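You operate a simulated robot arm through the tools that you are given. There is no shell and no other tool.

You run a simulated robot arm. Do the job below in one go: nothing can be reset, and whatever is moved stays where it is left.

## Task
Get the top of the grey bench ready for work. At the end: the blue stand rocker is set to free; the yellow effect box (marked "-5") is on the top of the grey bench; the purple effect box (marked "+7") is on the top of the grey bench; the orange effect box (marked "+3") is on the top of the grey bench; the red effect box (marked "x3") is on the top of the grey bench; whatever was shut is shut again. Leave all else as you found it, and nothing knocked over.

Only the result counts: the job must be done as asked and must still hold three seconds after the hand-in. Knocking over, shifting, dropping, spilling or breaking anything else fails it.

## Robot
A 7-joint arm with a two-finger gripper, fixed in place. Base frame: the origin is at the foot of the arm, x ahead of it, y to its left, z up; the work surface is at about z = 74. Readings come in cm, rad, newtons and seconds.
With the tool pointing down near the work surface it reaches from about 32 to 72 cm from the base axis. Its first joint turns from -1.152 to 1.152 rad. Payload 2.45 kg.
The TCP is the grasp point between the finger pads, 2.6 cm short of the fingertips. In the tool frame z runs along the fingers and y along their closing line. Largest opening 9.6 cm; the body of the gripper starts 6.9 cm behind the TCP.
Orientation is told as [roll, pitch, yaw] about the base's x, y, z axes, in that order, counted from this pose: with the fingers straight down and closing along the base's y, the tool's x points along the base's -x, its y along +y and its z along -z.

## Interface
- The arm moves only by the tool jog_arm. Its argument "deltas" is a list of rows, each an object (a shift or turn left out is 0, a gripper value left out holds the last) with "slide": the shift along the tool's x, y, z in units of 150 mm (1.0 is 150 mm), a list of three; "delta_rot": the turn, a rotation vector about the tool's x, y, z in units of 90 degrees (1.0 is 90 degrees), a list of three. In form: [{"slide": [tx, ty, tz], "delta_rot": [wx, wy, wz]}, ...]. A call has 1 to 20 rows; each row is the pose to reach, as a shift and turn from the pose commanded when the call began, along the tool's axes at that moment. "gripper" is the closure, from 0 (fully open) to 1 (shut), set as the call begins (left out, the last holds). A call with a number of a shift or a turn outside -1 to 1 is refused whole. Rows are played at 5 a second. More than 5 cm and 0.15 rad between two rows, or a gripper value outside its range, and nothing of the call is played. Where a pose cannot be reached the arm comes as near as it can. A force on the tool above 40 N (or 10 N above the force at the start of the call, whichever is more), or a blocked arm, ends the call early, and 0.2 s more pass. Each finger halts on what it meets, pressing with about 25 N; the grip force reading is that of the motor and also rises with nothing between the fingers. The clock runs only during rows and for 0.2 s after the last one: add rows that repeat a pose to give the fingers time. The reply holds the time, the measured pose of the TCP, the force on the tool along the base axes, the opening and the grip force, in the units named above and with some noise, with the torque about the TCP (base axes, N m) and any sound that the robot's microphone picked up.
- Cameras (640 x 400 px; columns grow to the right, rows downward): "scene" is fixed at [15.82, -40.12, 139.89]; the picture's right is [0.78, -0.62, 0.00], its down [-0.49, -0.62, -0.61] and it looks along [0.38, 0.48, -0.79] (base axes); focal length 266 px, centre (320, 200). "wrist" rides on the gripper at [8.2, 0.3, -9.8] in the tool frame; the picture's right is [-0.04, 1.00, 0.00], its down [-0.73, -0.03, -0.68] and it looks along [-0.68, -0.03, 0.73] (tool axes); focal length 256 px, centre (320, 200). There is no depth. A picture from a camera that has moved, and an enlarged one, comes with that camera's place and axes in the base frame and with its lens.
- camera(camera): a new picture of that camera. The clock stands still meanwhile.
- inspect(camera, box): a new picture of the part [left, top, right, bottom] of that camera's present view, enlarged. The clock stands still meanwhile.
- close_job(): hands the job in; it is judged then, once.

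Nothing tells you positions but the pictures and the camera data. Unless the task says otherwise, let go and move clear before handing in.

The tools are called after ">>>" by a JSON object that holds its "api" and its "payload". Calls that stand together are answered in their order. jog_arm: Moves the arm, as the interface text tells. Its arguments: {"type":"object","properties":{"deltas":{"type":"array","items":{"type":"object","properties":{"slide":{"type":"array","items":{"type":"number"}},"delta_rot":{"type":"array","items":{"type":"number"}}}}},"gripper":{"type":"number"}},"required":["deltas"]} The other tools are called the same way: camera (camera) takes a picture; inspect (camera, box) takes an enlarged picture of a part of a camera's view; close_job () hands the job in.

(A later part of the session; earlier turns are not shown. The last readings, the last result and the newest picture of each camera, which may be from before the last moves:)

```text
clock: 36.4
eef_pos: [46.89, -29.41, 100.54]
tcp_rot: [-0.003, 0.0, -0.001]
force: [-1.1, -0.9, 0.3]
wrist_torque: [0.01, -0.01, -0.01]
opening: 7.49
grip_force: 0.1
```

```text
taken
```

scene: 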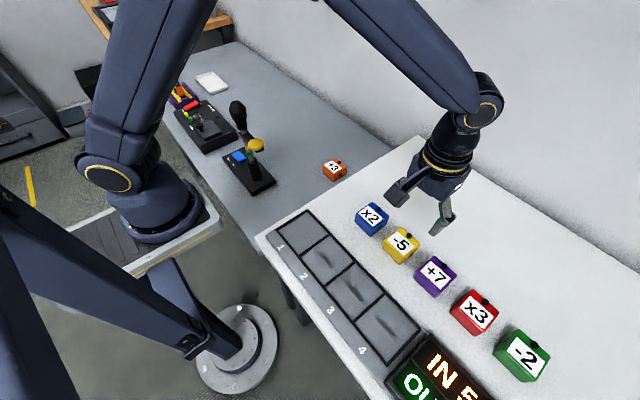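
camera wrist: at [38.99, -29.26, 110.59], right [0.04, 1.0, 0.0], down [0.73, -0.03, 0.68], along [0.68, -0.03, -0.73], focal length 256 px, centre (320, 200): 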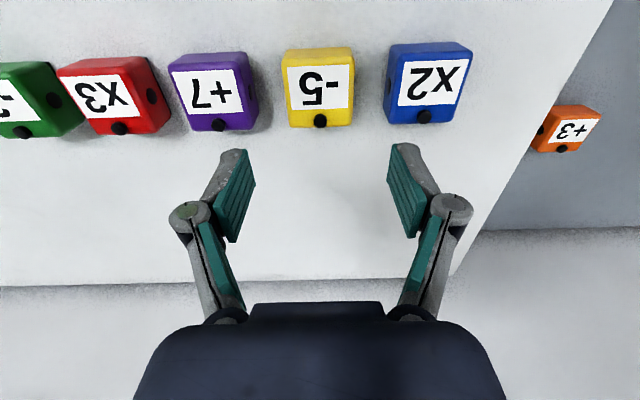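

>>> {"api": "inspect", "payload": {"camera": "wrist", "box": [240, 30, 400, 140]}}

>>> {"api": "inspect", "payload": {"camera": "wrist", "box": [40, 30, 270, 150]}}

```text
3.64 times, centred on (320, 85) of wrist
camera zoom: at [38.99, -29.26, 110.59], right [0.04, 1.0, 0.0], down [0.73, -0.03, 0.68], along [0.68, -0.03, -0.73], focal length 931 px, centre (320, 618)
```

zoom: 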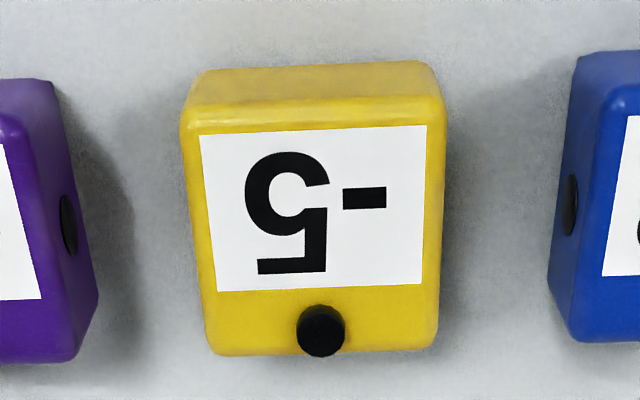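

```text
2.78 times, centred on (155, 90) of wrist
camera zoom: at [38.99, -29.26, 110.59], right [0.04, 1.0, 0.0], down [0.73, -0.03, 0.68], along [0.68, -0.03, -0.73], focal length 712 px, centre (779, 506)
```

zoom: 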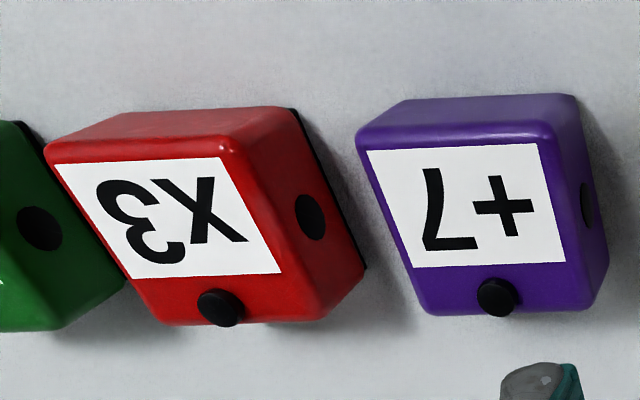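

The -5 box is centred under the gripper. I'll narrow the opening slightly and descend between its neighbours.

>>> {"api": "jog_arm", "payload": {"deltas": [{"slide": [0, -0.005, 0.1]}, {"slide": [0, -0.008, 0.25]}, {"slide": [0, -0.008, 0.4]}, {"slide": [0, -0.008, 0.5]}, {"slide": [0, -0.008, 0.55]}, {"slide": [0, -0.008, 0.55]}], "gripper": 0.27}}

>>> {"api": "camera", "payload": {"camera": "wrist"}}

>>> {"api": "inspect", "payload": {"camera": "scene", "box": [340, 160, 480, 300]}}

```text
clock: 37.8
eef_pos: [46.99, -29.41, 92.48]
tcp_rot: [0.001, 0.0, 0.0]
force: [-0.8, -0.3, -0.1]
wrist_torque: [0.0, 0.03, -0.01]
opening: 7.01
grip_force: 0.0
```

```text
taken
camera wrist: at [38.97, -29.4, 102.45], right [0.04, 1.0, 0.0], down [0.73, -0.03, 0.68], along [0.68, -0.03, -0.73], focal length 256 px, centre (320, 200)
```

wrist: 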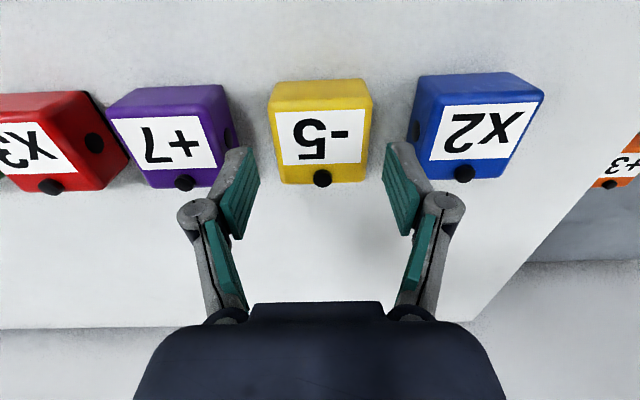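

```text
2.86 times, centred on (410, 230) of scene
camera zoom: at [15.82, -40.12, 139.89], right [0.78, -0.62, 0.0], down [-0.49, -0.62, -0.61], along [0.38, 0.48, -0.79], focal length 761 px, centre (63, 114)
```

zoom: 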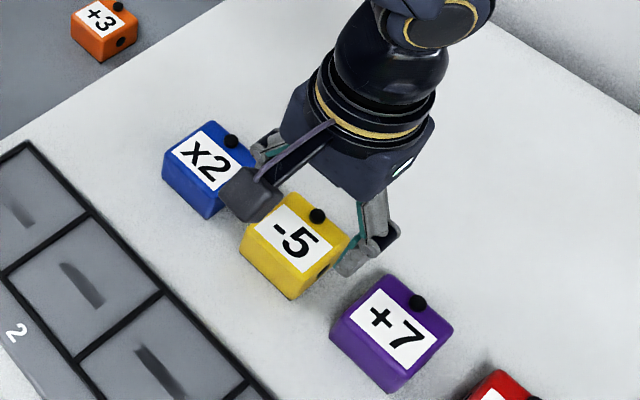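

>>> {"api": "jog_arm", "payload": {"deltas": [{"slide": [0, 0, 0.07]}, {"slide": [0, 0, 0.14]}, {"slide": [0, 0, 0.2]}, {"slide": [0, 0, 0.25]}, {"slide": [0, 0, 0.265]}]}}

>>> {"api": "jog_arm", "payload": {"deltas": [{"slide": [0, 0, 0]}, {"slide": [0, 0, 0]}, {"slide": [0, 0, 0]}, {"slide": [0, 0, 0]}, {"slide": [0, 0, 0]}], "gripper": 1}}

>>> {"api": "camera", "payload": {"camera": "wrist"}}

```text
clock: 39.0
eef_pos: [47.12, -29.45, 88.45]
tcp_rot: [-0.002, 0.001, 0.0]
force: [0.1, 0.3, 0.8]
wrist_torque: [0.01, 0.0, 0.03]
opening: 6.99
grip_force: 0.0
```

```text
clock: 40.2
eef_pos: [46.9, -29.46, 88.36]
tcp_rot: [0.001, 0.0, 0.0]
force: [0.2, -0.8, 0.4]
wrist_torque: [-0.06, -0.03, 0.0]
opening: 5.77
grip_force: 25.6
```

```text
taken
camera wrist: at [38.99, -29.29, 98.43], right [0.04, 1.0, 0.0], down [0.73, -0.03, 0.68], along [0.68, -0.03, -0.73], focal length 256 px, centre (320, 200)
```

wrist: 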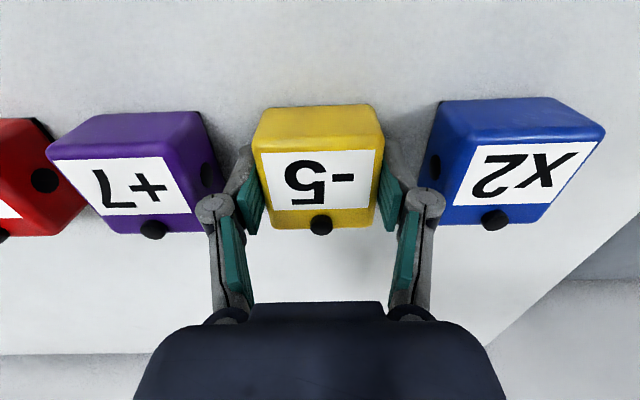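

>>> {"api": "jog_arm", "payload": {"deltas": [{"slide": [0, 0, -0.03]}, {"slide": [0, 0, -0.1]}, {"slide": [0, 0, -0.25]}, {"slide": [0, 0, -0.4]}, {"slide": [0, 0, -0.6]}, {"slide": [0, 0, -0.75]}, {"slide": [0, 0, -0.82]}, {"slide": [0, 0, -0.82]}]}}

>>> {"api": "camera", "payload": {"camera": "wrist"}}

```text
clock: 42.0
eef_pos: [47.0, -29.55, 100.75]
tcp_rot: [0.001, -0.001, 0.0]
force: [0.0, 0.4, -0.9]
wrist_torque: [-0.03, -0.03, 0.01]
opening: 5.74
grip_force: 24.9
```

```text
taken
camera wrist: at [39.03, -29.38, 110.79], right [0.04, 1.0, 0.0], down [0.73, -0.03, 0.68], along [0.68, -0.03, -0.73], focal length 256 px, centre (320, 200)
```

wrist: 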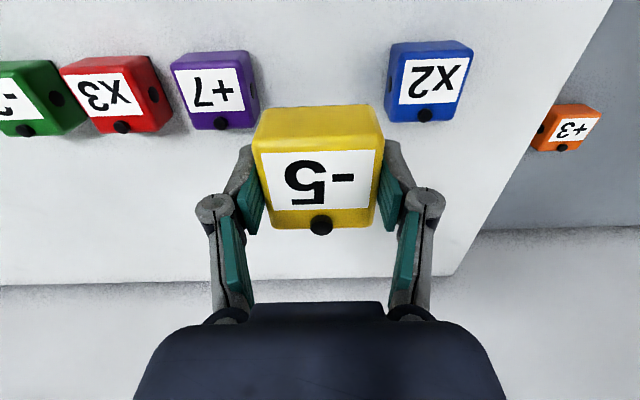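

The yellow box is lifted cleanly. I'm carrying it to about (58, 15) on the bench.

>>> {"api": "jog_arm", "payload": {"deltas": [{"slide": [0, 0.1, 0]}, {"slide": [-0.05, 0.28, 0]}, {"slide": [-0.12, 0.48, 0]}, {"slide": [-0.2, 0.68, 0]}, {"slide": [-0.28, 0.88, 0]}, {"slide": [-0.33, 1.0, 0]}]}}

>>> {"api": "jog_arm", "payload": {"deltas": [{"slide": [-0.05, 0.15, 0]}, {"slide": [-0.13, 0.33, 0]}, {"slide": [-0.2, 0.53, 0]}, {"slide": [-0.3, 0.73, 0]}, {"slide": [-0.38, 0.9, 0]}, {"slide": [-0.407, 1.0, 0]}]}}

>>> {"api": "jog_arm", "payload": {"deltas": [{"slide": [0, 0.15, 0]}, {"slide": [0, 0.35, 0]}, {"slide": [0, 0.55, 0]}, {"slide": [0, 0.75, 0]}, {"slide": [0, 0.9, 0.05]}, {"slide": [0, 0.97, 0.15]}, {"slide": [0, 0.97, 0.3]}, {"slide": [0, 0.97, 0.5]}, {"slide": [0, 0.97, 0.6]}, {"slide": [0, 0.97, 0.6]}]}}

>>> {"api": "camera", "payload": {"camera": "wrist"}}

>>> {"api": "camera", "payload": {"camera": "scene"}}

```text
clock: 43.4
eef_pos: [51.98, -14.52, 100.91]
tcp_rot: [0.001, -0.001, 0.001]
force: [-0.5, 0.5, -1.9]
wrist_torque: [0.01, -0.01, -0.02]
opening: 5.74
grip_force: 25.0
```

```text
clock: 44.8
eef_pos: [58.0, 0.43, 100.58]
tcp_rot: [0.001, -0.001, 0.001]
force: [-0.3, 0.4, -2.1]
wrist_torque: [-0.01, 0.0, -0.03]
opening: 5.76
grip_force: 25.2
```

```text
clock: 47.0
eef_pos: [58.05, 14.96, 91.86]
tcp_rot: [0.0, -0.003, -0.002]
force: [-0.6, -0.5, -1.3]
wrist_torque: [-0.02, 0.02, 0.03]
opening: 5.75
grip_force: 24.8
```

```text
taken
camera wrist: at [50.08, 15.13, 101.74], right [0.04, 1.0, 0.0], down [0.73, -0.03, 0.68], along [0.68, -0.03, -0.73], focal length 256 px, centre (320, 200)
```

wrist: 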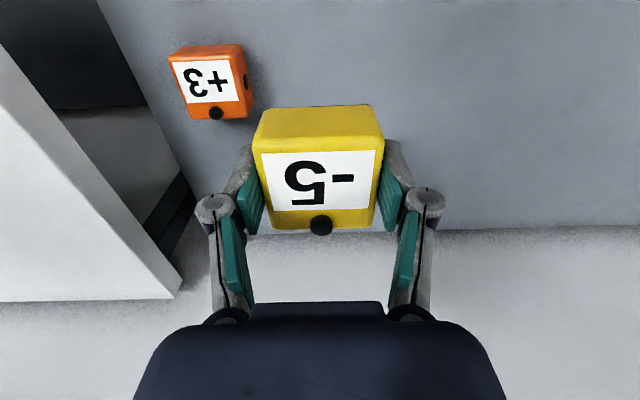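

```text
taken
```

scene: 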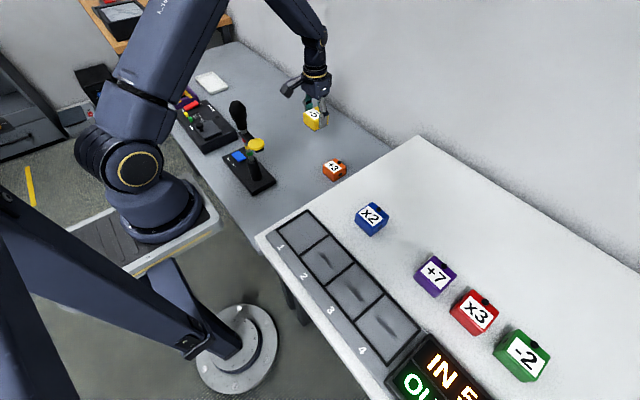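

>>> {"api": "jog_arm", "payload": {"deltas": [{"slide": [0, 0, 0.1]}, {"slide": [0, 0, 0.25]}, {"slide": [0, 0, 0.42]}, {"slide": [0, 0, 0.6]}, {"slide": [0, 0, 0.75]}, {"slide": [0, 0, 0.85]}, {"slide": [0, 0, 0.9]}, {"slide": [0, 0, 0.92]}]}}

>>> {"api": "jog_arm", "payload": {"deltas": [{"slide": [0, 0, 0.01]}, {"slide": [0, 0, 0.02]}]}}

```text
clock: 48.8
eef_pos: [58.11, 15.07, 77.96]
tcp_rot: [0.0, 0.001, -0.001]
force: [-0.9, -0.1, -1.1]
wrist_torque: [0.02, 0.0, 0.0]
opening: 5.78
grip_force: 24.6
```

```text
clock: 49.4
eef_pos: [58.16, 15.03, 77.62]
tcp_rot: [0.0, -0.001, 0.001]
force: [-0.1, 0.4, -2.0]
wrist_torque: [0.03, 0.02, -0.02]
opening: 5.76
grip_force: 25.2
```

>>> {"api": "jog_arm", "payload": {"deltas": [{"slide": [0, 0, 0.008]}, {"slide": [0, 0, 0.016]}]}}

```text
clock: 50.0
eef_pos: [57.96, 14.99, 77.39]
tcp_rot: [0.001, -0.001, 0.0]
force: [-1.4, -0.3, 1.8]
wrist_torque: [-0.07, -0.07, -0.03]
opening: 5.78
grip_force: 24.9
```

Light contact, so the box is resting on the bench. I'm opening, then rising straight up.

>>> {"api": "jog_arm", "payload": {"deltas": [{"slide": [0, 0, 0]}, {"slide": [0, 0, 0]}, {"slide": [0, 0, 0]}, {"slide": [0, 0, 0]}], "gripper": 0.25}}

>>> {"api": "camera", "payload": {"camera": "wrist"}}

>>> {"api": "jog_arm", "payload": {"deltas": [{"slide": [0, 0, -0.03]}, {"slide": [0, 0, -0.1]}, {"slide": [0, 0, -0.25]}, {"slide": [0, 0, -0.45]}, {"slide": [0, 0, -0.65]}, {"slide": [0, 0, -0.85]}, {"slide": [0, 0, -1.0]}]}}

>>> {"api": "camera", "payload": {"camera": "wrist"}}

```text
clock: 51.0
eef_pos: [58.12, 15.0, 77.34]
tcp_rot: [0.0, 0.0, 0.001]
force: [0.0, 0.1, -1.4]
wrist_torque: [-0.01, 0.0, -0.02]
opening: 7.2
grip_force: 0.0
```

```text
taken
camera wrist: at [50.08, 15.2, 87.42], right [0.04, 1.0, 0.0], down [0.73, -0.03, 0.68], along [0.68, -0.03, -0.73], focal length 256 px, centre (320, 200)
```

wrist: 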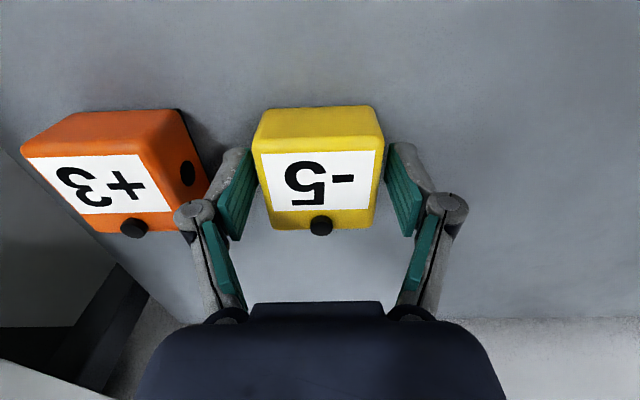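

```text
clock: 52.6
eef_pos: [58.24, 14.98, 92.33]
tcp_rot: [0.0, 0.001, 0.001]
force: [-0.4, 0.0, 0.5]
wrist_torque: [0.01, 0.02, -0.01]
opening: 7.23
grip_force: 0.1
```

```text
taken
camera wrist: at [50.17, 15.12, 102.33], right [0.04, 1.0, 0.0], down [0.73, -0.03, 0.68], along [0.68, -0.03, -0.73], focal length 256 px, centre (320, 200)
```

wrist: 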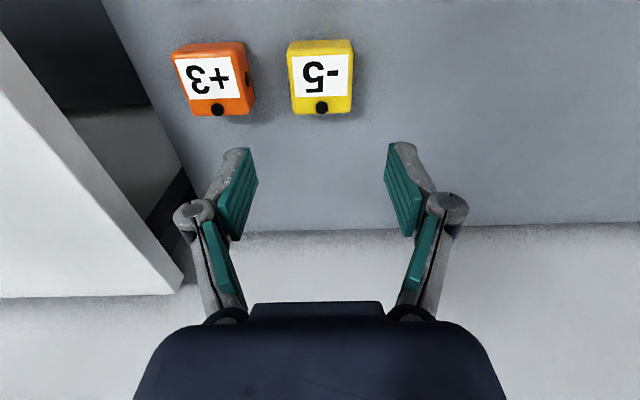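

Both boxes stand upright on the bench. Next is the purple +7 box at about (47, -38.45).

>>> {"api": "jog_arm", "payload": {"deltas": [{"slide": [0, 0, -0.15]}, {"slide": [0, 0, -0.35]}, {"slide": [0, -0.1, -0.5]}, {"slide": [0, -0.28, -0.58]}, {"slide": [0, -0.48, -0.6]}, {"slide": [0, -0.7, -0.6]}, {"slide": [0, -0.9, -0.6]}, {"slide": [0, -1.0, -0.6]}]}}

>>> {"api": "jog_arm", "payload": {"deltas": [{"slide": [0.03, -0.15, 0]}, {"slide": [0.1, -0.35, 0]}, {"slide": [0.18, -0.55, 0]}, {"slide": [0.26, -0.75, 0]}, {"slide": [0.34, -0.92, 0]}, {"slide": [0.37, -1.0, 0]}]}}

>>> {"api": "jog_arm", "payload": {"deltas": [{"slide": [0.05, -0.15, 0]}, {"slide": [0.12, -0.35, 0]}, {"slide": [0.2, -0.55, 0]}, {"slide": [0.28, -0.75, 0]}, {"slide": [0.35, -0.92, 0]}, {"slide": [0.373, -1.0, 0]}]}}

>>> {"api": "jog_arm", "payload": {"deltas": [{"slide": [0, -0.15, 0]}, {"slide": [0, -0.33, 0]}, {"slide": [0, -0.48, 0]}, {"slide": [0, -0.555, 0]}, {"slide": [0, -0.555, 0]}]}}

>>> {"api": "camera", "payload": {"camera": "wrist"}}

>>> {"api": "camera", "payload": {"camera": "scene"}}

```text
clock: 54.4
eef_pos: [58.01, 0.12, 101.47]
tcp_rot: [-0.001, 0.0, -0.001]
force: [0.3, -0.5, -0.1]
wrist_torque: [0.02, 0.01, 0.03]
opening: 7.23
grip_force: 0.0
```

```text
clock: 55.8
eef_pos: [52.65, -14.96, 101.48]
tcp_rot: [-0.001, 0.001, -0.001]
force: [0.5, -0.1, -0.4]
wrist_torque: [-0.01, -0.01, 0.0]
opening: 7.18
grip_force: 0.0
```

```text
clock: 57.2
eef_pos: [46.91, -29.85, 101.41]
tcp_rot: [-0.001, -0.001, 0.0]
force: [-0.2, -0.5, 0.0]
wrist_torque: [-0.03, 0.01, -0.03]
opening: 7.21
grip_force: 0.0
```

```text
clock: 58.4
eef_pos: [46.95, -38.37, 101.52]
tcp_rot: [0.001, 0.001, 0.0]
force: [-0.1, 0.0, 0.7]
wrist_torque: [-0.01, 0.02, 0.0]
opening: 7.2
grip_force: 0.1
```

```text
taken
camera wrist: at [38.87, -38.15, 111.47], right [0.04, 1.0, 0.0], down [0.73, -0.03, 0.68], along [0.68, -0.03, -0.73], focal length 256 px, centre (320, 200)
```

wrist: 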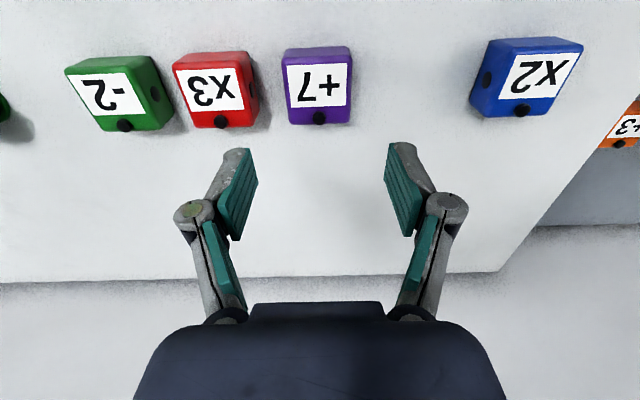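

```text
taken
```

scene: 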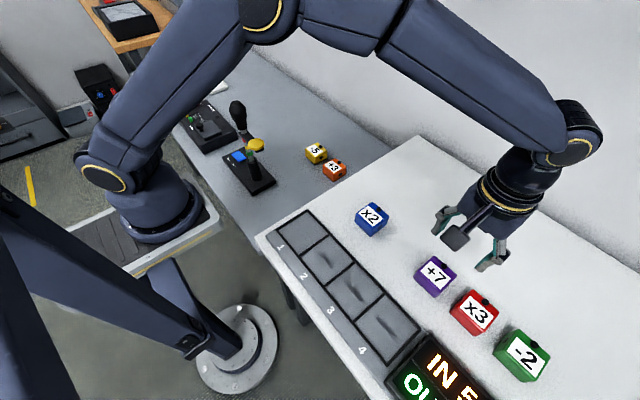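

>>> {"api": "jog_arm", "payload": {"deltas": [{"slide": [0, -0.008, 0.1]}, {"slide": [0, -0.013, 0.25]}, {"slide": [0, -0.013, 0.42]}, {"slide": [0, -0.013, 0.55]}, {"slide": [0, -0.013, 0.61]}, {"slide": [0, -0.013, 0.61]}], "gripper": 0.27}}

>>> {"api": "camera", "payload": {"camera": "wrist"}}

>>> {"api": "inspect", "payload": {"camera": "scene", "box": [380, 200, 540, 350]}}

```text
clock: 59.8
eef_pos: [46.84, -38.48, 92.15]
tcp_rot: [0.0, -0.001, 0.0]
force: [-0.4, 0.2, 0.2]
wrist_torque: [0.0, 0.01, -0.01]
opening: 7.0
grip_force: 0.2
```

```text
taken
camera wrist: at [38.85, -38.36, 102.23], right [0.04, 1.0, 0.0], down [0.73, -0.03, 0.68], along [0.68, -0.03, -0.73], focal length 256 px, centre (320, 200)
```

wrist: 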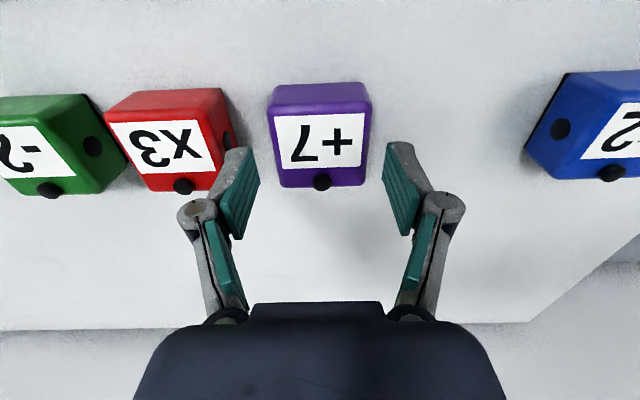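

```text
2.67 times, centred on (460, 275) of scene
camera zoom: at [15.82, -40.12, 139.89], right [0.78, -0.62, 0.0], down [-0.49, -0.62, -0.61], along [0.38, 0.48, -0.79], focal length 711 px, centre (-53, 0)
```

zoom: 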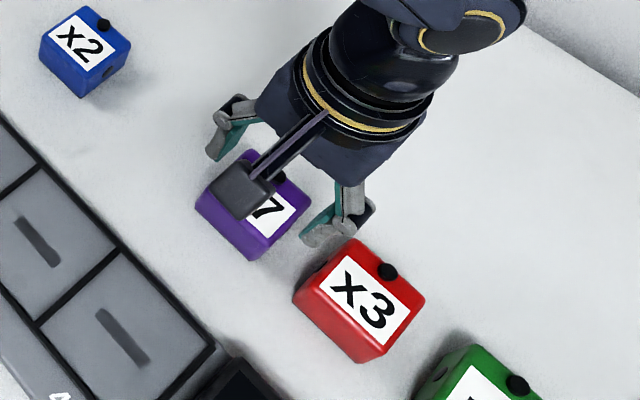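

>>> {"api": "jog_arm", "payload": {"deltas": [{"slide": [0, 0, 0.07]}, {"slide": [0, 0, 0.14]}, {"slide": [0, 0, 0.2]}, {"slide": [0, 0, 0.235]}, {"slide": [0, 0, 0.245]}]}}

>>> {"api": "jog_arm", "payload": {"deltas": [{"slide": [0, 0, 0]}, {"slide": [0, 0, 0]}, {"slide": [0, 0, 0]}, {"slide": [0, 0, 0]}, {"slide": [0, 0, 0]}], "gripper": 1}}

>>> {"api": "camera", "payload": {"camera": "wrist"}}

```text
clock: 61.0
eef_pos: [46.92, -38.58, 88.68]
tcp_rot: [0.0, -0.001, 0.0]
force: [-1.4, -0.6, 0.5]
wrist_torque: [0.05, 0.01, -0.01]
opening: 7.02
grip_force: 0.0
```

```text
clock: 62.2
eef_pos: [46.93, -38.5, 88.56]
tcp_rot: [-0.001, 0.0, -0.002]
force: [0.0, 0.2, 0.1]
wrist_torque: [0.06, -0.02, 0.01]
opening: 5.74
grip_force: 24.9
```

```text
taken
camera wrist: at [38.91, -38.38, 98.61], right [0.04, 1.0, 0.0], down [0.73, -0.03, 0.68], along [0.68, -0.03, -0.73], focal length 256 px, centre (320, 200)
```

wrist: 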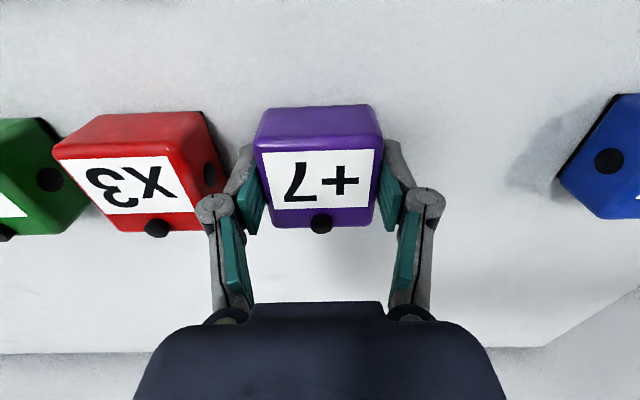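

>>> {"api": "jog_arm", "payload": {"deltas": [{"slide": [0, 0, -0.03]}, {"slide": [0, 0, -0.1]}, {"slide": [0, 0, -0.25]}, {"slide": [0, 0, -0.4]}, {"slide": [0, 0, -0.6]}, {"slide": [0, 0, -0.75]}, {"slide": [0, 0, -0.82]}, {"slide": [0, 0, -0.82]}]}}

>>> {"api": "camera", "payload": {"camera": "wrist"}}

```text
clock: 64.0
eef_pos: [46.87, -38.43, 101.02]
tcp_rot: [0.001, 0.0, 0.0]
force: [-0.1, 0.6, -1.7]
wrist_torque: [-0.02, 0.02, -0.01]
opening: 5.74
grip_force: 24.5
```

```text
taken
camera wrist: at [38.85, -38.21, 110.96], right [0.04, 1.0, 0.0], down [0.73, -0.03, 0.68], along [0.68, -0.03, -0.73], focal length 256 px, centre (320, 200)
```

wrist: 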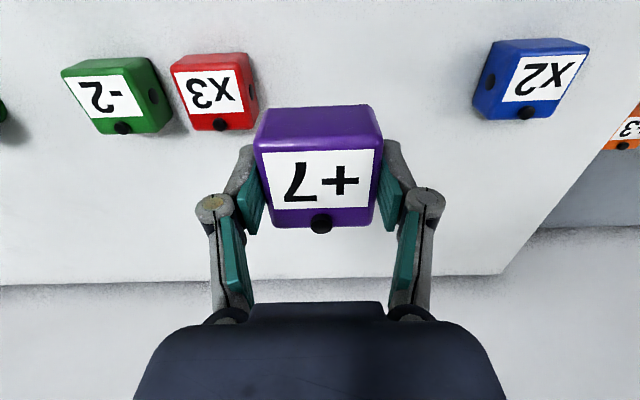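

The purple box is lifted. I'm carrying it to about (58, 25).

>>> {"api": "jog_arm", "payload": {"deltas": [{"slide": [0, 0.1, 0]}, {"slide": [-0.05, 0.28, 0]}, {"slide": [-0.12, 0.48, 0]}, {"slide": [-0.2, 0.68, 0]}, {"slide": [-0.28, 0.88, 0]}, {"slide": [-0.33, 1.0, 0]}]}}

>>> {"api": "jog_arm", "payload": {"deltas": [{"slide": [-0.05, 0.18, 0]}, {"slide": [-0.13, 0.38, 0]}, {"slide": [-0.2, 0.58, 0]}, {"slide": [-0.3, 0.78, 0]}, {"slide": [-0.38, 0.92, 0]}, {"slide": [-0.408, 1.0, 0]}]}}

>>> {"api": "jog_arm", "payload": {"deltas": [{"slide": [0, 0.18, 0]}, {"slide": [0, 0.38, 0]}, {"slide": [0, 0.58, 0]}, {"slide": [0, 0.78, 0]}, {"slide": [0, 0.92, 0]}, {"slide": [0, 1.0, 0]}]}}

>>> {"api": "jog_arm", "payload": {"deltas": [{"slide": [0, 0.18, 0]}, {"slide": [0, 0.38, 0]}, {"slide": [0, 0.58, 0]}, {"slide": [0, 0.78, 0]}, {"slide": [0, 0.92, 0]}, {"slide": [0, 1.0, 0]}]}}

>>> {"api": "jog_arm", "payload": {"deltas": [{"slide": [0, 0.12, 0]}, {"slide": [0, 0.22, 0]}, {"slide": [0, 0.233, 0.1]}, {"slide": [0, 0.233, 0.25]}, {"slide": [0, 0.233, 0.42]}, {"slide": [0, 0.233, 0.55]}, {"slide": [0, 0.233, 0.6]}, {"slide": [0, 0.233, 0.6]}]}}

>>> {"api": "camera", "payload": {"camera": "wrist"}}

>>> {"api": "camera", "payload": {"camera": "scene"}}

```text
clock: 65.4
eef_pos: [51.71, -23.36, 100.74]
tcp_rot: [0.0, -0.001, -0.003]
force: [-0.6, -1.1, -1.8]
wrist_torque: [0.0, -0.03, 0.01]
opening: 5.75
grip_force: 24.7
```

```text
clock: 66.8
eef_pos: [58.09, -8.41, 101.01]
tcp_rot: [-0.001, 0.0, 0.0]
force: [0.4, 0.5, -0.6]
wrist_torque: [0.01, 0.04, -0.02]
opening: 5.77
grip_force: 24.6
```

```text
clock: 68.2
eef_pos: [57.98, 6.7, 100.91]
tcp_rot: [0.0, -0.001, 0.0]
force: [-0.1, 0.5, -1.4]
wrist_torque: [-0.04, 0.0, 0.01]
opening: 5.75
grip_force: 25.0
```

```text
clock: 69.6
eef_pos: [58.16, 21.71, 100.89]
tcp_rot: [-0.002, 0.001, 0.0]
force: [0.3, 0.0, -1.8]
wrist_torque: [0.0, -0.02, 0.01]
opening: 5.78
grip_force: 25.3
```

```text
clock: 71.4
eef_pos: [58.03, 25.06, 91.89]
tcp_rot: [-0.002, -0.001, 0.0]
force: [-0.5, -0.4, -1.0]
wrist_torque: [0.02, 0.0, 0.01]
opening: 5.76
grip_force: 24.8
```

```text
taken
camera wrist: at [49.97, 25.08, 101.88], right [0.04, 1.0, 0.0], down [0.73, -0.03, 0.68], along [0.68, -0.03, -0.73], focal length 256 px, centre (320, 200)
```

wrist: 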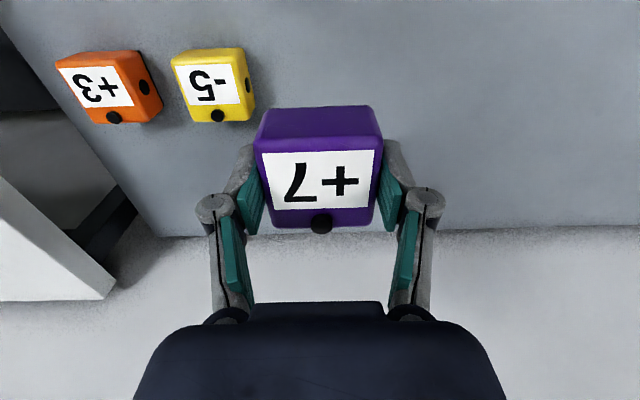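

```text
taken
```

scene: 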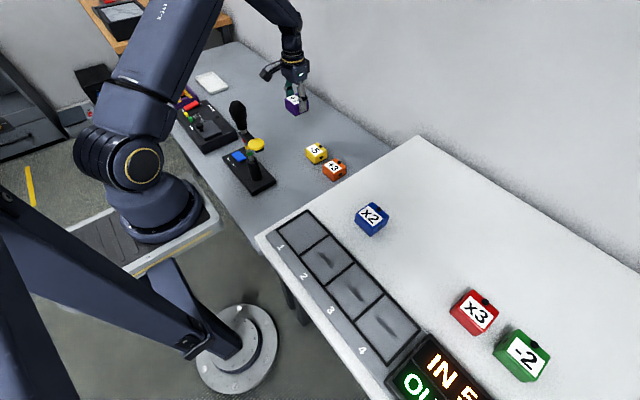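

>>> {"api": "jog_arm", "payload": {"deltas": [{"slide": [0, 0, 0.1]}, {"slide": [0, 0, 0.25]}, {"slide": [0, 0, 0.42]}, {"slide": [0, 0, 0.6]}, {"slide": [0, 0, 0.75]}, {"slide": [0, 0, 0.85]}, {"slide": [0, 0, 0.9]}, {"slide": [0, 0, 0.92]}]}}

>>> {"api": "jog_arm", "payload": {"deltas": [{"slide": [0, 0, 0.01]}, {"slide": [0, 0, 0.02]}]}}

```text
clock: 73.2
eef_pos: [58.08, 25.03, 78.07]
tcp_rot: [-0.001, -0.001, 0.001]
force: [0.8, 0.3, -1.6]
wrist_torque: [-0.01, -0.04, 0.01]
opening: 5.74
grip_force: 24.5
```

```text
clock: 73.8
eef_pos: [58.0, 25.09, 77.78]
tcp_rot: [0.0, 0.0, -0.001]
force: [-0.1, 0.0, -2.5]
wrist_torque: [0.03, 0.02, -0.01]
opening: 5.75
grip_force: 24.7
```

>>> {"api": "jog_arm", "payload": {"deltas": [{"slide": [0, 0, 0.008]}, {"slide": [0, 0, 0.016]}]}}

```text
clock: 74.4
eef_pos: [58.13, 25.03, 77.66]
tcp_rot: [-0.001, -0.001, 0.0]
force: [-2.4, -0.6, 3.8]
wrist_torque: [-0.05, 0.09, -0.02]
opening: 5.78
grip_force: 25.2
```

Contact with the bench. I'm opening and rising.

>>> {"api": "jog_arm", "payload": {"deltas": [{"slide": [0, 0, 0]}, {"slide": [0, 0, 0]}, {"slide": [0, 0, 0]}, {"slide": [0, 0, 0]}], "gripper": 0.25}}

>>> {"api": "jog_arm", "payload": {"deltas": [{"slide": [0, 0, -0.03]}, {"slide": [0, 0, -0.1]}, {"slide": [0, 0, -0.25]}, {"slide": [0, 0, -0.45]}, {"slide": [0, 0, -0.65]}, {"slide": [0, 0, -0.85]}, {"slide": [0, 0, -1.0]}]}}

>>> {"api": "camera", "payload": {"camera": "wrist"}}

```text
clock: 75.4
eef_pos: [58.0, 25.06, 77.73]
tcp_rot: [0.0, 0.001, -0.001]
force: [0.0, 0.3, -0.8]
wrist_torque: [-0.01, 0.03, -0.02]
opening: 7.19
grip_force: 0.0
```

```text
clock: 77.0
eef_pos: [58.03, 25.04, 92.65]
tcp_rot: [0.001, 0.002, 0.0]
force: [0.1, -0.7, -0.1]
wrist_torque: [0.02, 0.01, 0.01]
opening: 7.22
grip_force: 0.1
```

```text
taken
camera wrist: at [50.03, 25.07, 102.59], right [0.04, 1.0, 0.0], down [0.73, -0.03, 0.68], along [0.68, -0.03, -0.73], focal length 256 px, centre (320, 200)
```

wrist: 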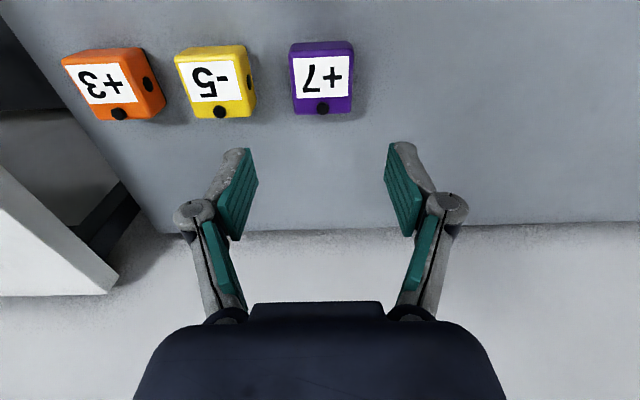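

Three boxes are placed. Next is the red x3 box at about (47, -47.5).

>>> {"api": "jog_arm", "payload": {"deltas": [{"slide": [0, 0, -0.15]}, {"slide": [0, 0, -0.35]}, {"slide": [0, -0.1, -0.5]}, {"slide": [0, -0.28, -0.58]}, {"slide": [0, -0.48, -0.6]}, {"slide": [0, -0.7, -0.6]}, {"slide": [0, -0.9, -0.6]}, {"slide": [0, -1.0, -0.6]}]}}

>>> {"api": "jog_arm", "payload": {"deltas": [{"slide": [0, -0.18, 0]}, {"slide": [0, -0.38, 0]}, {"slide": [0, -0.58, 0]}, {"slide": [0, -0.78, 0]}, {"slide": [0, -0.92, 0]}, {"slide": [0, -1.0, 0]}]}}

>>> {"api": "jog_arm", "payload": {"deltas": [{"slide": [0.03, -0.15, 0]}, {"slide": [0.1, -0.35, 0]}, {"slide": [0.18, -0.55, 0]}, {"slide": [0.26, -0.75, 0]}, {"slide": [0.34, -0.92, 0]}, {"slide": [0.37, -1.0, 0]}]}}

>>> {"api": "jog_arm", "payload": {"deltas": [{"slide": [0.05, -0.15, 0]}, {"slide": [0.12, -0.35, 0]}, {"slide": [0.2, -0.55, 0]}, {"slide": [0.28, -0.75, 0]}, {"slide": [0.35, -0.92, 0]}, {"slide": [0.367, -1.0, 0]}]}}

>>> {"api": "jog_arm", "payload": {"deltas": [{"slide": [0, -0.15, 0]}, {"slide": [0, -0.35, 0]}, {"slide": [0, -0.55, 0]}, {"slide": [0, -0.72, 0]}, {"slide": [0, -0.82, 0]}, {"slide": [0, -0.835, 0]}, {"slide": [0, -0.835, 0]}]}}

>>> {"api": "camera", "payload": {"camera": "wrist"}}

>>> {"api": "camera", "payload": {"camera": "scene"}}

```text
clock: 78.8
eef_pos: [57.86, 10.16, 101.68]
tcp_rot: [-0.001, 0.0, 0.0]
force: [0.3, 0.2, 0.4]
wrist_torque: [0.0, -0.04, -0.01]
opening: 7.22
grip_force: 0.0
```

```text
clock: 80.2
eef_pos: [57.88, -4.91, 101.66]
tcp_rot: [0.001, 0.002, -0.001]
force: [0.1, 0.1, 0.2]
wrist_torque: [0.04, 0.0, -0.03]
opening: 7.23
grip_force: 0.1
```

```text
clock: 81.6
eef_pos: [52.51, -19.97, 101.51]
tcp_rot: [0.001, 0.001, 0.002]
force: [0.3, -1.1, 0.8]
wrist_torque: [0.01, -0.01, 0.0]
opening: 7.21
grip_force: 0.1
```

```text
clock: 83.0
eef_pos: [46.97, -35.1, 101.64]
tcp_rot: [0.001, 0.001, -0.001]
force: [0.5, -0.1, -0.2]
wrist_torque: [0.02, 0.0, -0.02]
opening: 7.2
grip_force: 0.2
```

```text
clock: 84.6
eef_pos: [46.71, -47.53, 101.54]
tcp_rot: [0.0, 0.0, 0.0]
force: [-0.9, 1.1, 0.0]
wrist_torque: [0.05, -0.06, 0.0]
opening: 7.2
grip_force: 0.0
```

```text
taken
camera wrist: at [38.8, -47.33, 111.61], right [0.04, 1.0, 0.0], down [0.73, -0.03, 0.68], along [0.68, -0.03, -0.73], focal length 256 px, centre (320, 200)
```

wrist: 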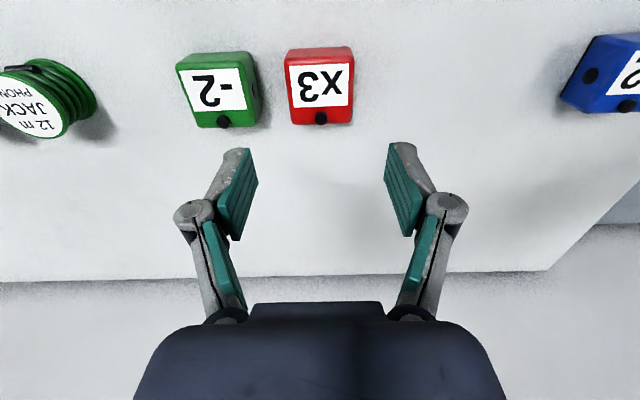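

```text
taken
```

scene: 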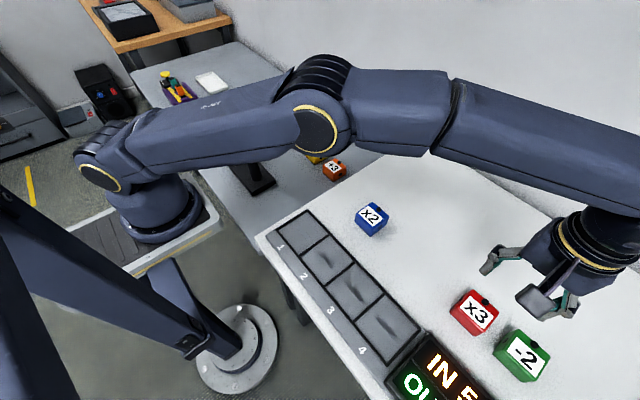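

>>> {"api": "jog_arm", "payload": {"deltas": [{"slide": [-0.008, -0.004, 0.1]}, {"slide": [-0.013, -0.007, 0.25]}, {"slide": [-0.013, -0.007, 0.42]}, {"slide": [-0.013, -0.007, 0.55]}, {"slide": [-0.013, -0.007, 0.61]}, {"slide": [-0.013, -0.007, 0.61]}], "gripper": 0.27}}

>>> {"api": "camera", "payload": {"camera": "wrist"}}

>>> {"api": "camera", "payload": {"camera": "scene"}}

```text
clock: 86.0
eef_pos: [47.03, -47.52, 92.53]
tcp_rot: [0.002, 0.003, -0.001]
force: [0.0, 0.0, -0.7]
wrist_torque: [0.06, 0.02, 0.02]
opening: 7.0
grip_force: 0.1
```

```text
taken
camera wrist: at [38.98, -47.37, 102.41], right [0.04, 1.0, 0.0], down [0.73, -0.03, 0.68], along [0.68, -0.03, -0.73], focal length 256 px, centre (320, 200)
```

wrist: 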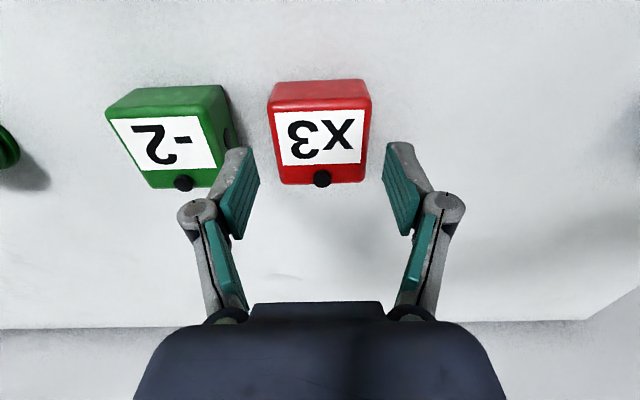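

```text
taken
```

scene: 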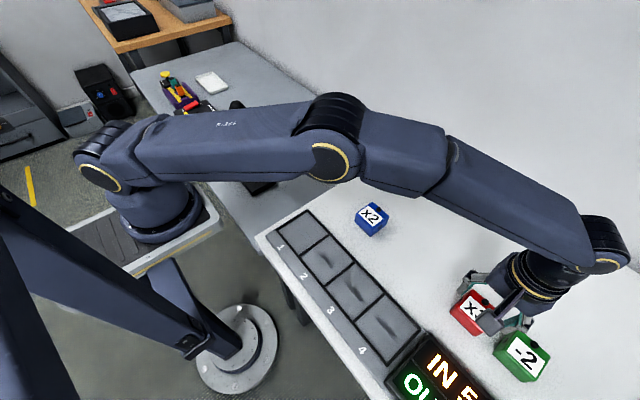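

>>> {"api": "jog_arm", "payload": {"deltas": [{"slide": [0, 0, 0.07]}, {"slide": [0, 0, 0.14]}, {"slide": [0, 0, 0.2]}, {"slide": [0, 0, 0.25]}, {"slide": [0, 0, 0.265]}]}}

>>> {"api": "jog_arm", "payload": {"deltas": [{"slide": [0, 0, 0]}, {"slide": [0, 0, 0]}, {"slide": [0, 0, 0]}, {"slide": [0, 0, 0]}, {"slide": [0, 0, 0]}], "gripper": 1}}

>>> {"api": "camera", "payload": {"camera": "wrist"}}

```text
clock: 87.2
eef_pos: [47.1, -47.46, 88.35]
tcp_rot: [-0.002, 0.001, -0.001]
force: [0.0, -0.3, 0.7]
wrist_torque: [-0.04, -0.01, -0.03]
opening: 7.03
grip_force: 0.1
```

```text
clock: 88.4
eef_pos: [47.1, -47.55, 88.39]
tcp_rot: [0.001, 0.0, 0.0]
force: [0.6, 0.6, 0.8]
wrist_torque: [0.05, -0.03, -0.01]
opening: 5.75
grip_force: 25.0
```

```text
taken
camera wrist: at [39.07, -47.4, 98.34], right [0.04, 1.0, 0.0], down [0.73, -0.03, 0.68], along [0.68, -0.03, -0.73], focal length 256 px, centre (320, 200)
```

wrist: 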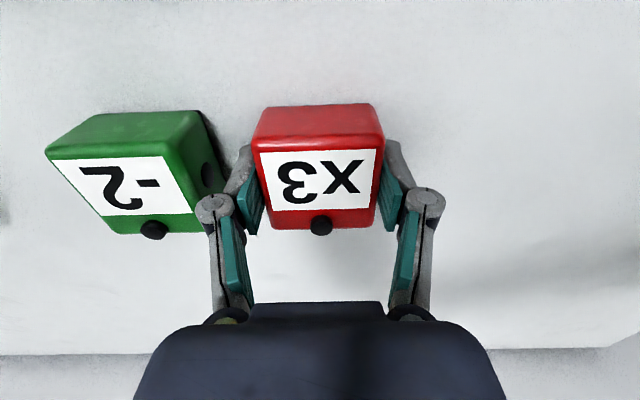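

>>> {"api": "jog_arm", "payload": {"deltas": [{"slide": [0, 0, -0.03]}, {"slide": [0, 0, -0.1]}, {"slide": [0, 0, -0.25]}, {"slide": [0, 0, -0.4]}, {"slide": [0, 0, -0.6]}, {"slide": [0, 0, -0.75]}, {"slide": [0, 0, -0.82]}, {"slide": [0, 0, -0.82]}]}}

>>> {"api": "camera", "payload": {"camera": "wrist"}}

```text
clock: 90.2
eef_pos: [47.09, -47.56, 100.8]
tcp_rot: [-0.002, -0.001, 0.0]
force: [0.2, 1.9, -1.5]
wrist_torque: [-0.01, 0.02, -0.01]
opening: 5.74
grip_force: 25.5
```

```text
taken
camera wrist: at [39.15, -47.39, 110.72], right [0.04, 1.0, 0.0], down [0.73, -0.03, 0.68], along [0.68, -0.03, -0.73], focal length 256 px, centre (320, 200)
```

wrist: 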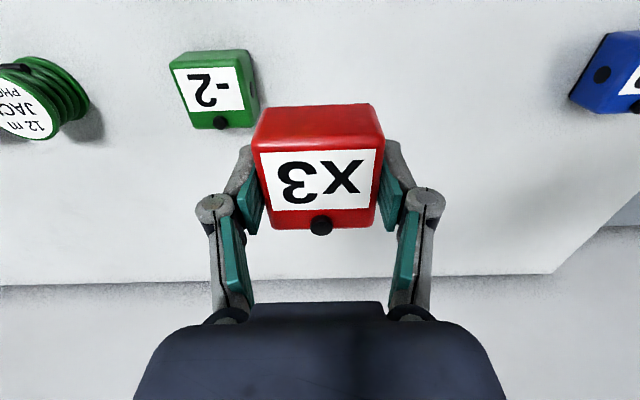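

The red box is lifted. I'm carrying it to about (58, 35).

>>> {"api": "jog_arm", "payload": {"deltas": [{"slide": [0, 0.1, 0]}, {"slide": [0, 0.28, 0]}, {"slide": [-0.05, 0.48, 0]}, {"slide": [-0.1, 0.68, 0]}, {"slide": [-0.15, 0.88, 0]}, {"slide": [-0.2, 1.0, 0]}]}}

>>> {"api": "jog_arm", "payload": {"deltas": [{"slide": [-0.05, 0.18, 0]}, {"slide": [-0.12, 0.38, 0]}, {"slide": [-0.18, 0.58, 0]}, {"slide": [-0.22, 0.78, 0]}, {"slide": [-0.26, 0.92, 0]}, {"slide": [-0.28, 1.0, 0]}]}}

>>> {"api": "jog_arm", "payload": {"deltas": [{"slide": [-0.05, 0.18, 0]}, {"slide": [-0.12, 0.38, 0]}, {"slide": [-0.18, 0.58, 0]}, {"slide": [-0.22, 0.78, 0]}, {"slide": [-0.25, 0.92, 0]}, {"slide": [-0.253, 1.0, 0]}]}}

>>> {"api": "jog_arm", "payload": {"deltas": [{"slide": [0, 0.18, 0]}, {"slide": [0, 0.38, 0]}, {"slide": [0, 0.58, 0]}, {"slide": [0, 0.78, 0]}, {"slide": [0, 0.92, 0]}, {"slide": [0, 1.0, 0]}]}}

>>> {"api": "jog_arm", "payload": {"deltas": [{"slide": [0, 0.18, 0]}, {"slide": [0, 0.38, 0]}, {"slide": [0, 0.58, 0]}, {"slide": [0, 0.78, 0]}, {"slide": [0, 0.92, 0]}, {"slide": [0, 1.0, 0]}]}}

>>> {"api": "jog_arm", "payload": {"deltas": [{"slide": [0, 0.15, 0]}, {"slide": [0, 0.33, 0]}, {"slide": [0, 0.47, 0]}, {"slide": [0, 0.503, 0]}, {"slide": [0, 0.503, 0]}]}}

>>> {"api": "camera", "payload": {"camera": "wrist"}}

>>> {"api": "camera", "payload": {"camera": "scene"}}

```text
clock: 91.6
eef_pos: [49.99, -32.76, 100.85]
tcp_rot: [0.0, 0.0, 0.0]
force: [0.2, 0.2, -1.9]
wrist_torque: [0.02, -0.03, 0.01]
opening: 5.74
grip_force: 25.5
```

```text
clock: 93.0
eef_pos: [54.42, -17.76, 100.69]
tcp_rot: [0.0, -0.001, 0.0]
force: [0.6, -0.6, -1.8]
wrist_torque: [0.0, 0.04, -0.01]
opening: 5.74
grip_force: 25.5
```

```text
clock: 94.4
eef_pos: [58.27, -2.65, 100.55]
tcp_rot: [0.001, -0.001, -0.001]
force: [0.2, -0.6, -2.2]
wrist_torque: [-0.02, -0.03, 0.01]
opening: 5.74
grip_force: 24.9
```

```text
clock: 95.8
eef_pos: [58.14, 12.45, 100.69]
tcp_rot: [-0.001, 0.0, 0.0]
force: [0.4, 0.1, -1.9]
wrist_torque: [0.0, 0.03, 0.0]
opening: 5.75
grip_force: 25.0
```

```text
clock: 97.2
eef_pos: [58.05, 27.39, 100.74]
tcp_rot: [-0.001, -0.001, -0.001]
force: [-0.3, 0.3, -1.8]
wrist_torque: [-0.01, 0.0, 0.0]
opening: 5.75
grip_force: 25.3
```

```text
clock: 98.4
eef_pos: [58.19, 35.01, 100.64]
tcp_rot: [-0.002, 0.0, 0.0]
force: [0.0, -0.4, -1.4]
wrist_torque: [0.01, -0.02, -0.02]
opening: 5.75
grip_force: 25.2
```

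```text
taken
camera wrist: at [50.1, 35.22, 110.64], right [0.04, 1.0, 0.0], down [0.73, -0.03, 0.68], along [0.68, -0.03, -0.73], focal length 256 px, centre (320, 200)
```

wrist: 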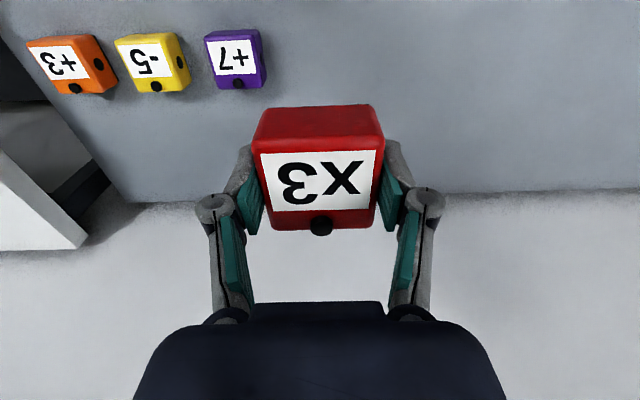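

```text
taken
```

scene: 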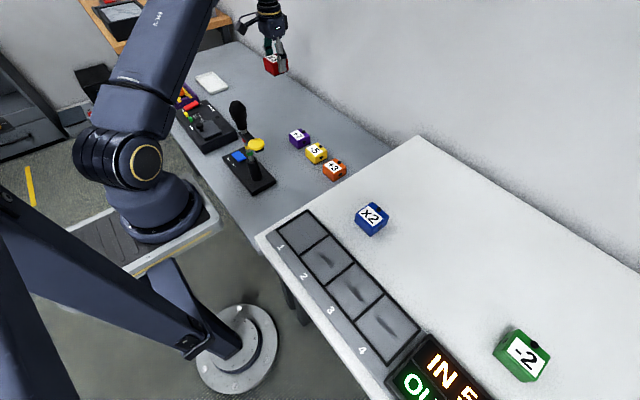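

>>> {"api": "jog_arm", "payload": {"deltas": [{"slide": [0, 0, 0.1]}, {"slide": [0, 0, 0.28]}, {"slide": [0, 0, 0.48]}, {"slide": [0, 0, 0.68]}, {"slide": [0, 0, 0.88]}, {"slide": [0, 0, 1.0]}]}}

>>> {"api": "jog_arm", "payload": {"deltas": [{"slide": [0, 0, 0.12]}, {"slide": [0, 0, 0.27]}, {"slide": [0, 0, 0.4]}, {"slide": [0, 0, 0.48]}, {"slide": [0, 0, 0.51]}]}}

>>> {"api": "jog_arm", "payload": {"deltas": [{"slide": [0, 0, 0.01]}, {"slide": [0, 0, 0.02]}]}}

```text
clock: 99.8
eef_pos: [58.06, 35.02, 85.71]
tcp_rot: [0.0, 0.0, 0.0]
force: [-0.2, 0.7, -1.6]
wrist_torque: [-0.04, 0.02, 0.01]
opening: 5.74
grip_force: 24.0
```

```text
clock: 101.0
eef_pos: [58.28, 35.02, 78.03]
tcp_rot: [0.0, 0.001, 0.0]
force: [0.6, 0.2, -1.3]
wrist_torque: [-0.03, -0.01, -0.03]
opening: 5.75
grip_force: 24.8
```

```text
clock: 101.6
eef_pos: [58.07, 35.0, 77.67]
tcp_rot: [-0.001, 0.001, 0.0]
force: [-0.1, -0.4, -1.2]
wrist_torque: [0.01, 0.01, -0.01]
opening: 5.76
grip_force: 25.1
```

>>> {"api": "jog_arm", "payload": {"deltas": [{"slide": [0, 0, 0.008]}, {"slide": [0, 0, 0.016]}]}}

```text
clock: 102.2
eef_pos: [58.14, 35.02, 77.4]
tcp_rot: [-0.001, 0.0, 0.001]
force: [0.0, 0.1, -1.0]
wrist_torque: [-0.05, -0.02, 0.0]
opening: 5.76
grip_force: 24.5
```

>>> {"api": "jog_arm", "payload": {"deltas": [{"slide": [0, 0, 0.005]}, {"slide": [0, 0, 0.009]}]}}

```text
clock: 102.8
eef_pos: [58.09, 35.09, 77.39]
tcp_rot: [0.0, 0.001, 0.0]
force: [-0.6, -0.5, -0.4]
wrist_torque: [-0.04, -0.04, 0.0]
opening: 5.77
grip_force: 24.9
```

>>> {"api": "jog_arm", "payload": {"deltas": [{"slide": [0, 0, 0.004]}, {"slide": [0, 0, 0.008]}]}}

```text
clock: 103.4
eef_pos: [58.18, 35.0, 77.31]
tcp_rot: [0.001, 0.001, -0.001]
force: [-4.8, -2.0, 14.5]
wrist_torque: [-0.08, 0.23, 0.03]
opening: 5.78
grip_force: 25.0
```

Contact is firm. I'll relieve slightly, open and rise.

>>> {"api": "jog_arm", "payload": {"deltas": [{"slide": [0, 0, -0.006]}, {"slide": [0, 0, -0.006]}]}}

>>> {"api": "jog_arm", "payload": {"deltas": [{"slide": [0, 0, 0]}, {"slide": [0, 0, 0]}, {"slide": [0, 0, 0]}, {"slide": [0, 0, 0]}], "gripper": 0.25}}

>>> {"api": "jog_arm", "payload": {"deltas": [{"slide": [0, 0, -0.03]}, {"slide": [0, 0, -0.1]}, {"slide": [0, 0, -0.25]}, {"slide": [0, 0, -0.45]}, {"slide": [0, 0, -0.65]}, {"slide": [0, 0, -0.85]}, {"slide": [0, 0, -1.0]}]}}

>>> {"api": "jog_arm", "payload": {"deltas": [{"slide": [0, 0, -0.15]}, {"slide": [0, 0, -0.35]}, {"slide": [0, 0, -0.55]}, {"slide": [0, 0, -0.75]}, {"slide": [0, 0, -0.9]}, {"slide": [0, 0, -1.0]}]}}

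>>> {"api": "camera", "payload": {"camera": "wrist"}}

>>> {"api": "camera", "payload": {"camera": "scene"}}

>>> {"api": "inspect", "payload": {"camera": "scene", "box": [150, 50, 390, 200]}}

```text
clock: 104.0
eef_pos: [58.24, 35.01, 77.35]
tcp_rot: [0.002, -0.003, -0.001]
force: [2.1, 1.9, 9.9]
wrist_torque: [0.02, 0.13, -0.01]
opening: 5.76
grip_force: 24.8
```

```text
clock: 105.0
eef_pos: [58.17, 35.04, 77.25]
tcp_rot: [0.002, -0.002, -0.001]
force: [-0.3, 0.1, -0.3]
wrist_torque: [0.0, -0.01, 0.0]
opening: 7.22
grip_force: 0.1
```

```text
clock: 106.6
eef_pos: [58.01, 34.92, 92.39]
tcp_rot: [0.0, 0.002, 0.0]
force: [0.7, -0.2, 0.3]
wrist_torque: [0.0, 0.03, 0.0]
opening: 7.2
grip_force: 0.0
```

```text
clock: 108.0
eef_pos: [58.19, 35.05, 107.32]
tcp_rot: [0.0, 0.001, 0.0]
force: [0.2, 0.5, 0.3]
wrist_torque: [0.0, 0.01, 0.0]
opening: 7.21
grip_force: 0.1
```

```text
taken
camera wrist: at [50.11, 35.18, 117.33], right [0.04, 1.0, 0.0], down [0.73, -0.03, 0.68], along [0.68, -0.03, -0.73], focal length 256 px, centre (320, 200)
```

wrist: 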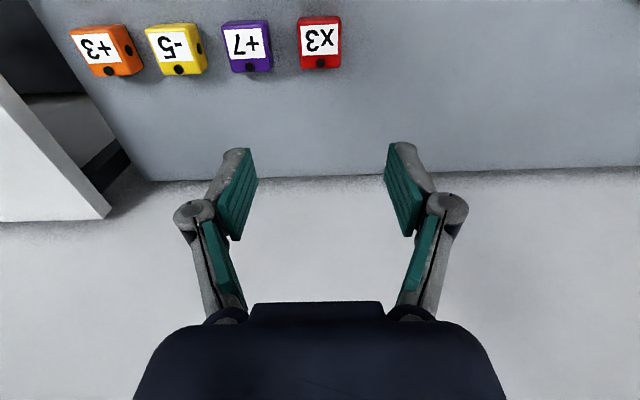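

```text
taken
```

scene: 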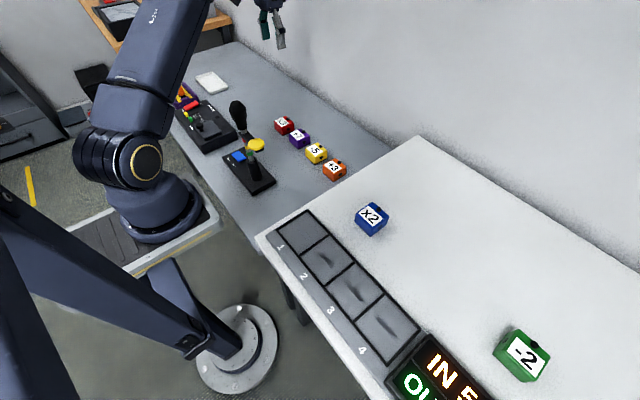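

```text
2.67 times, centred on (270, 125) of scene
camera zoom: at [15.82, -40.12, 139.89], right [0.78, -0.62, 0.0], down [-0.49, -0.62, -0.61], along [0.38, 0.48, -0.79], focal length 711 px, centre (453, 400)
```

zoom: 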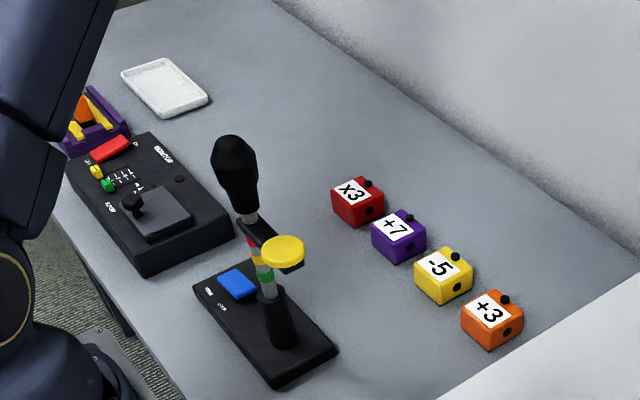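

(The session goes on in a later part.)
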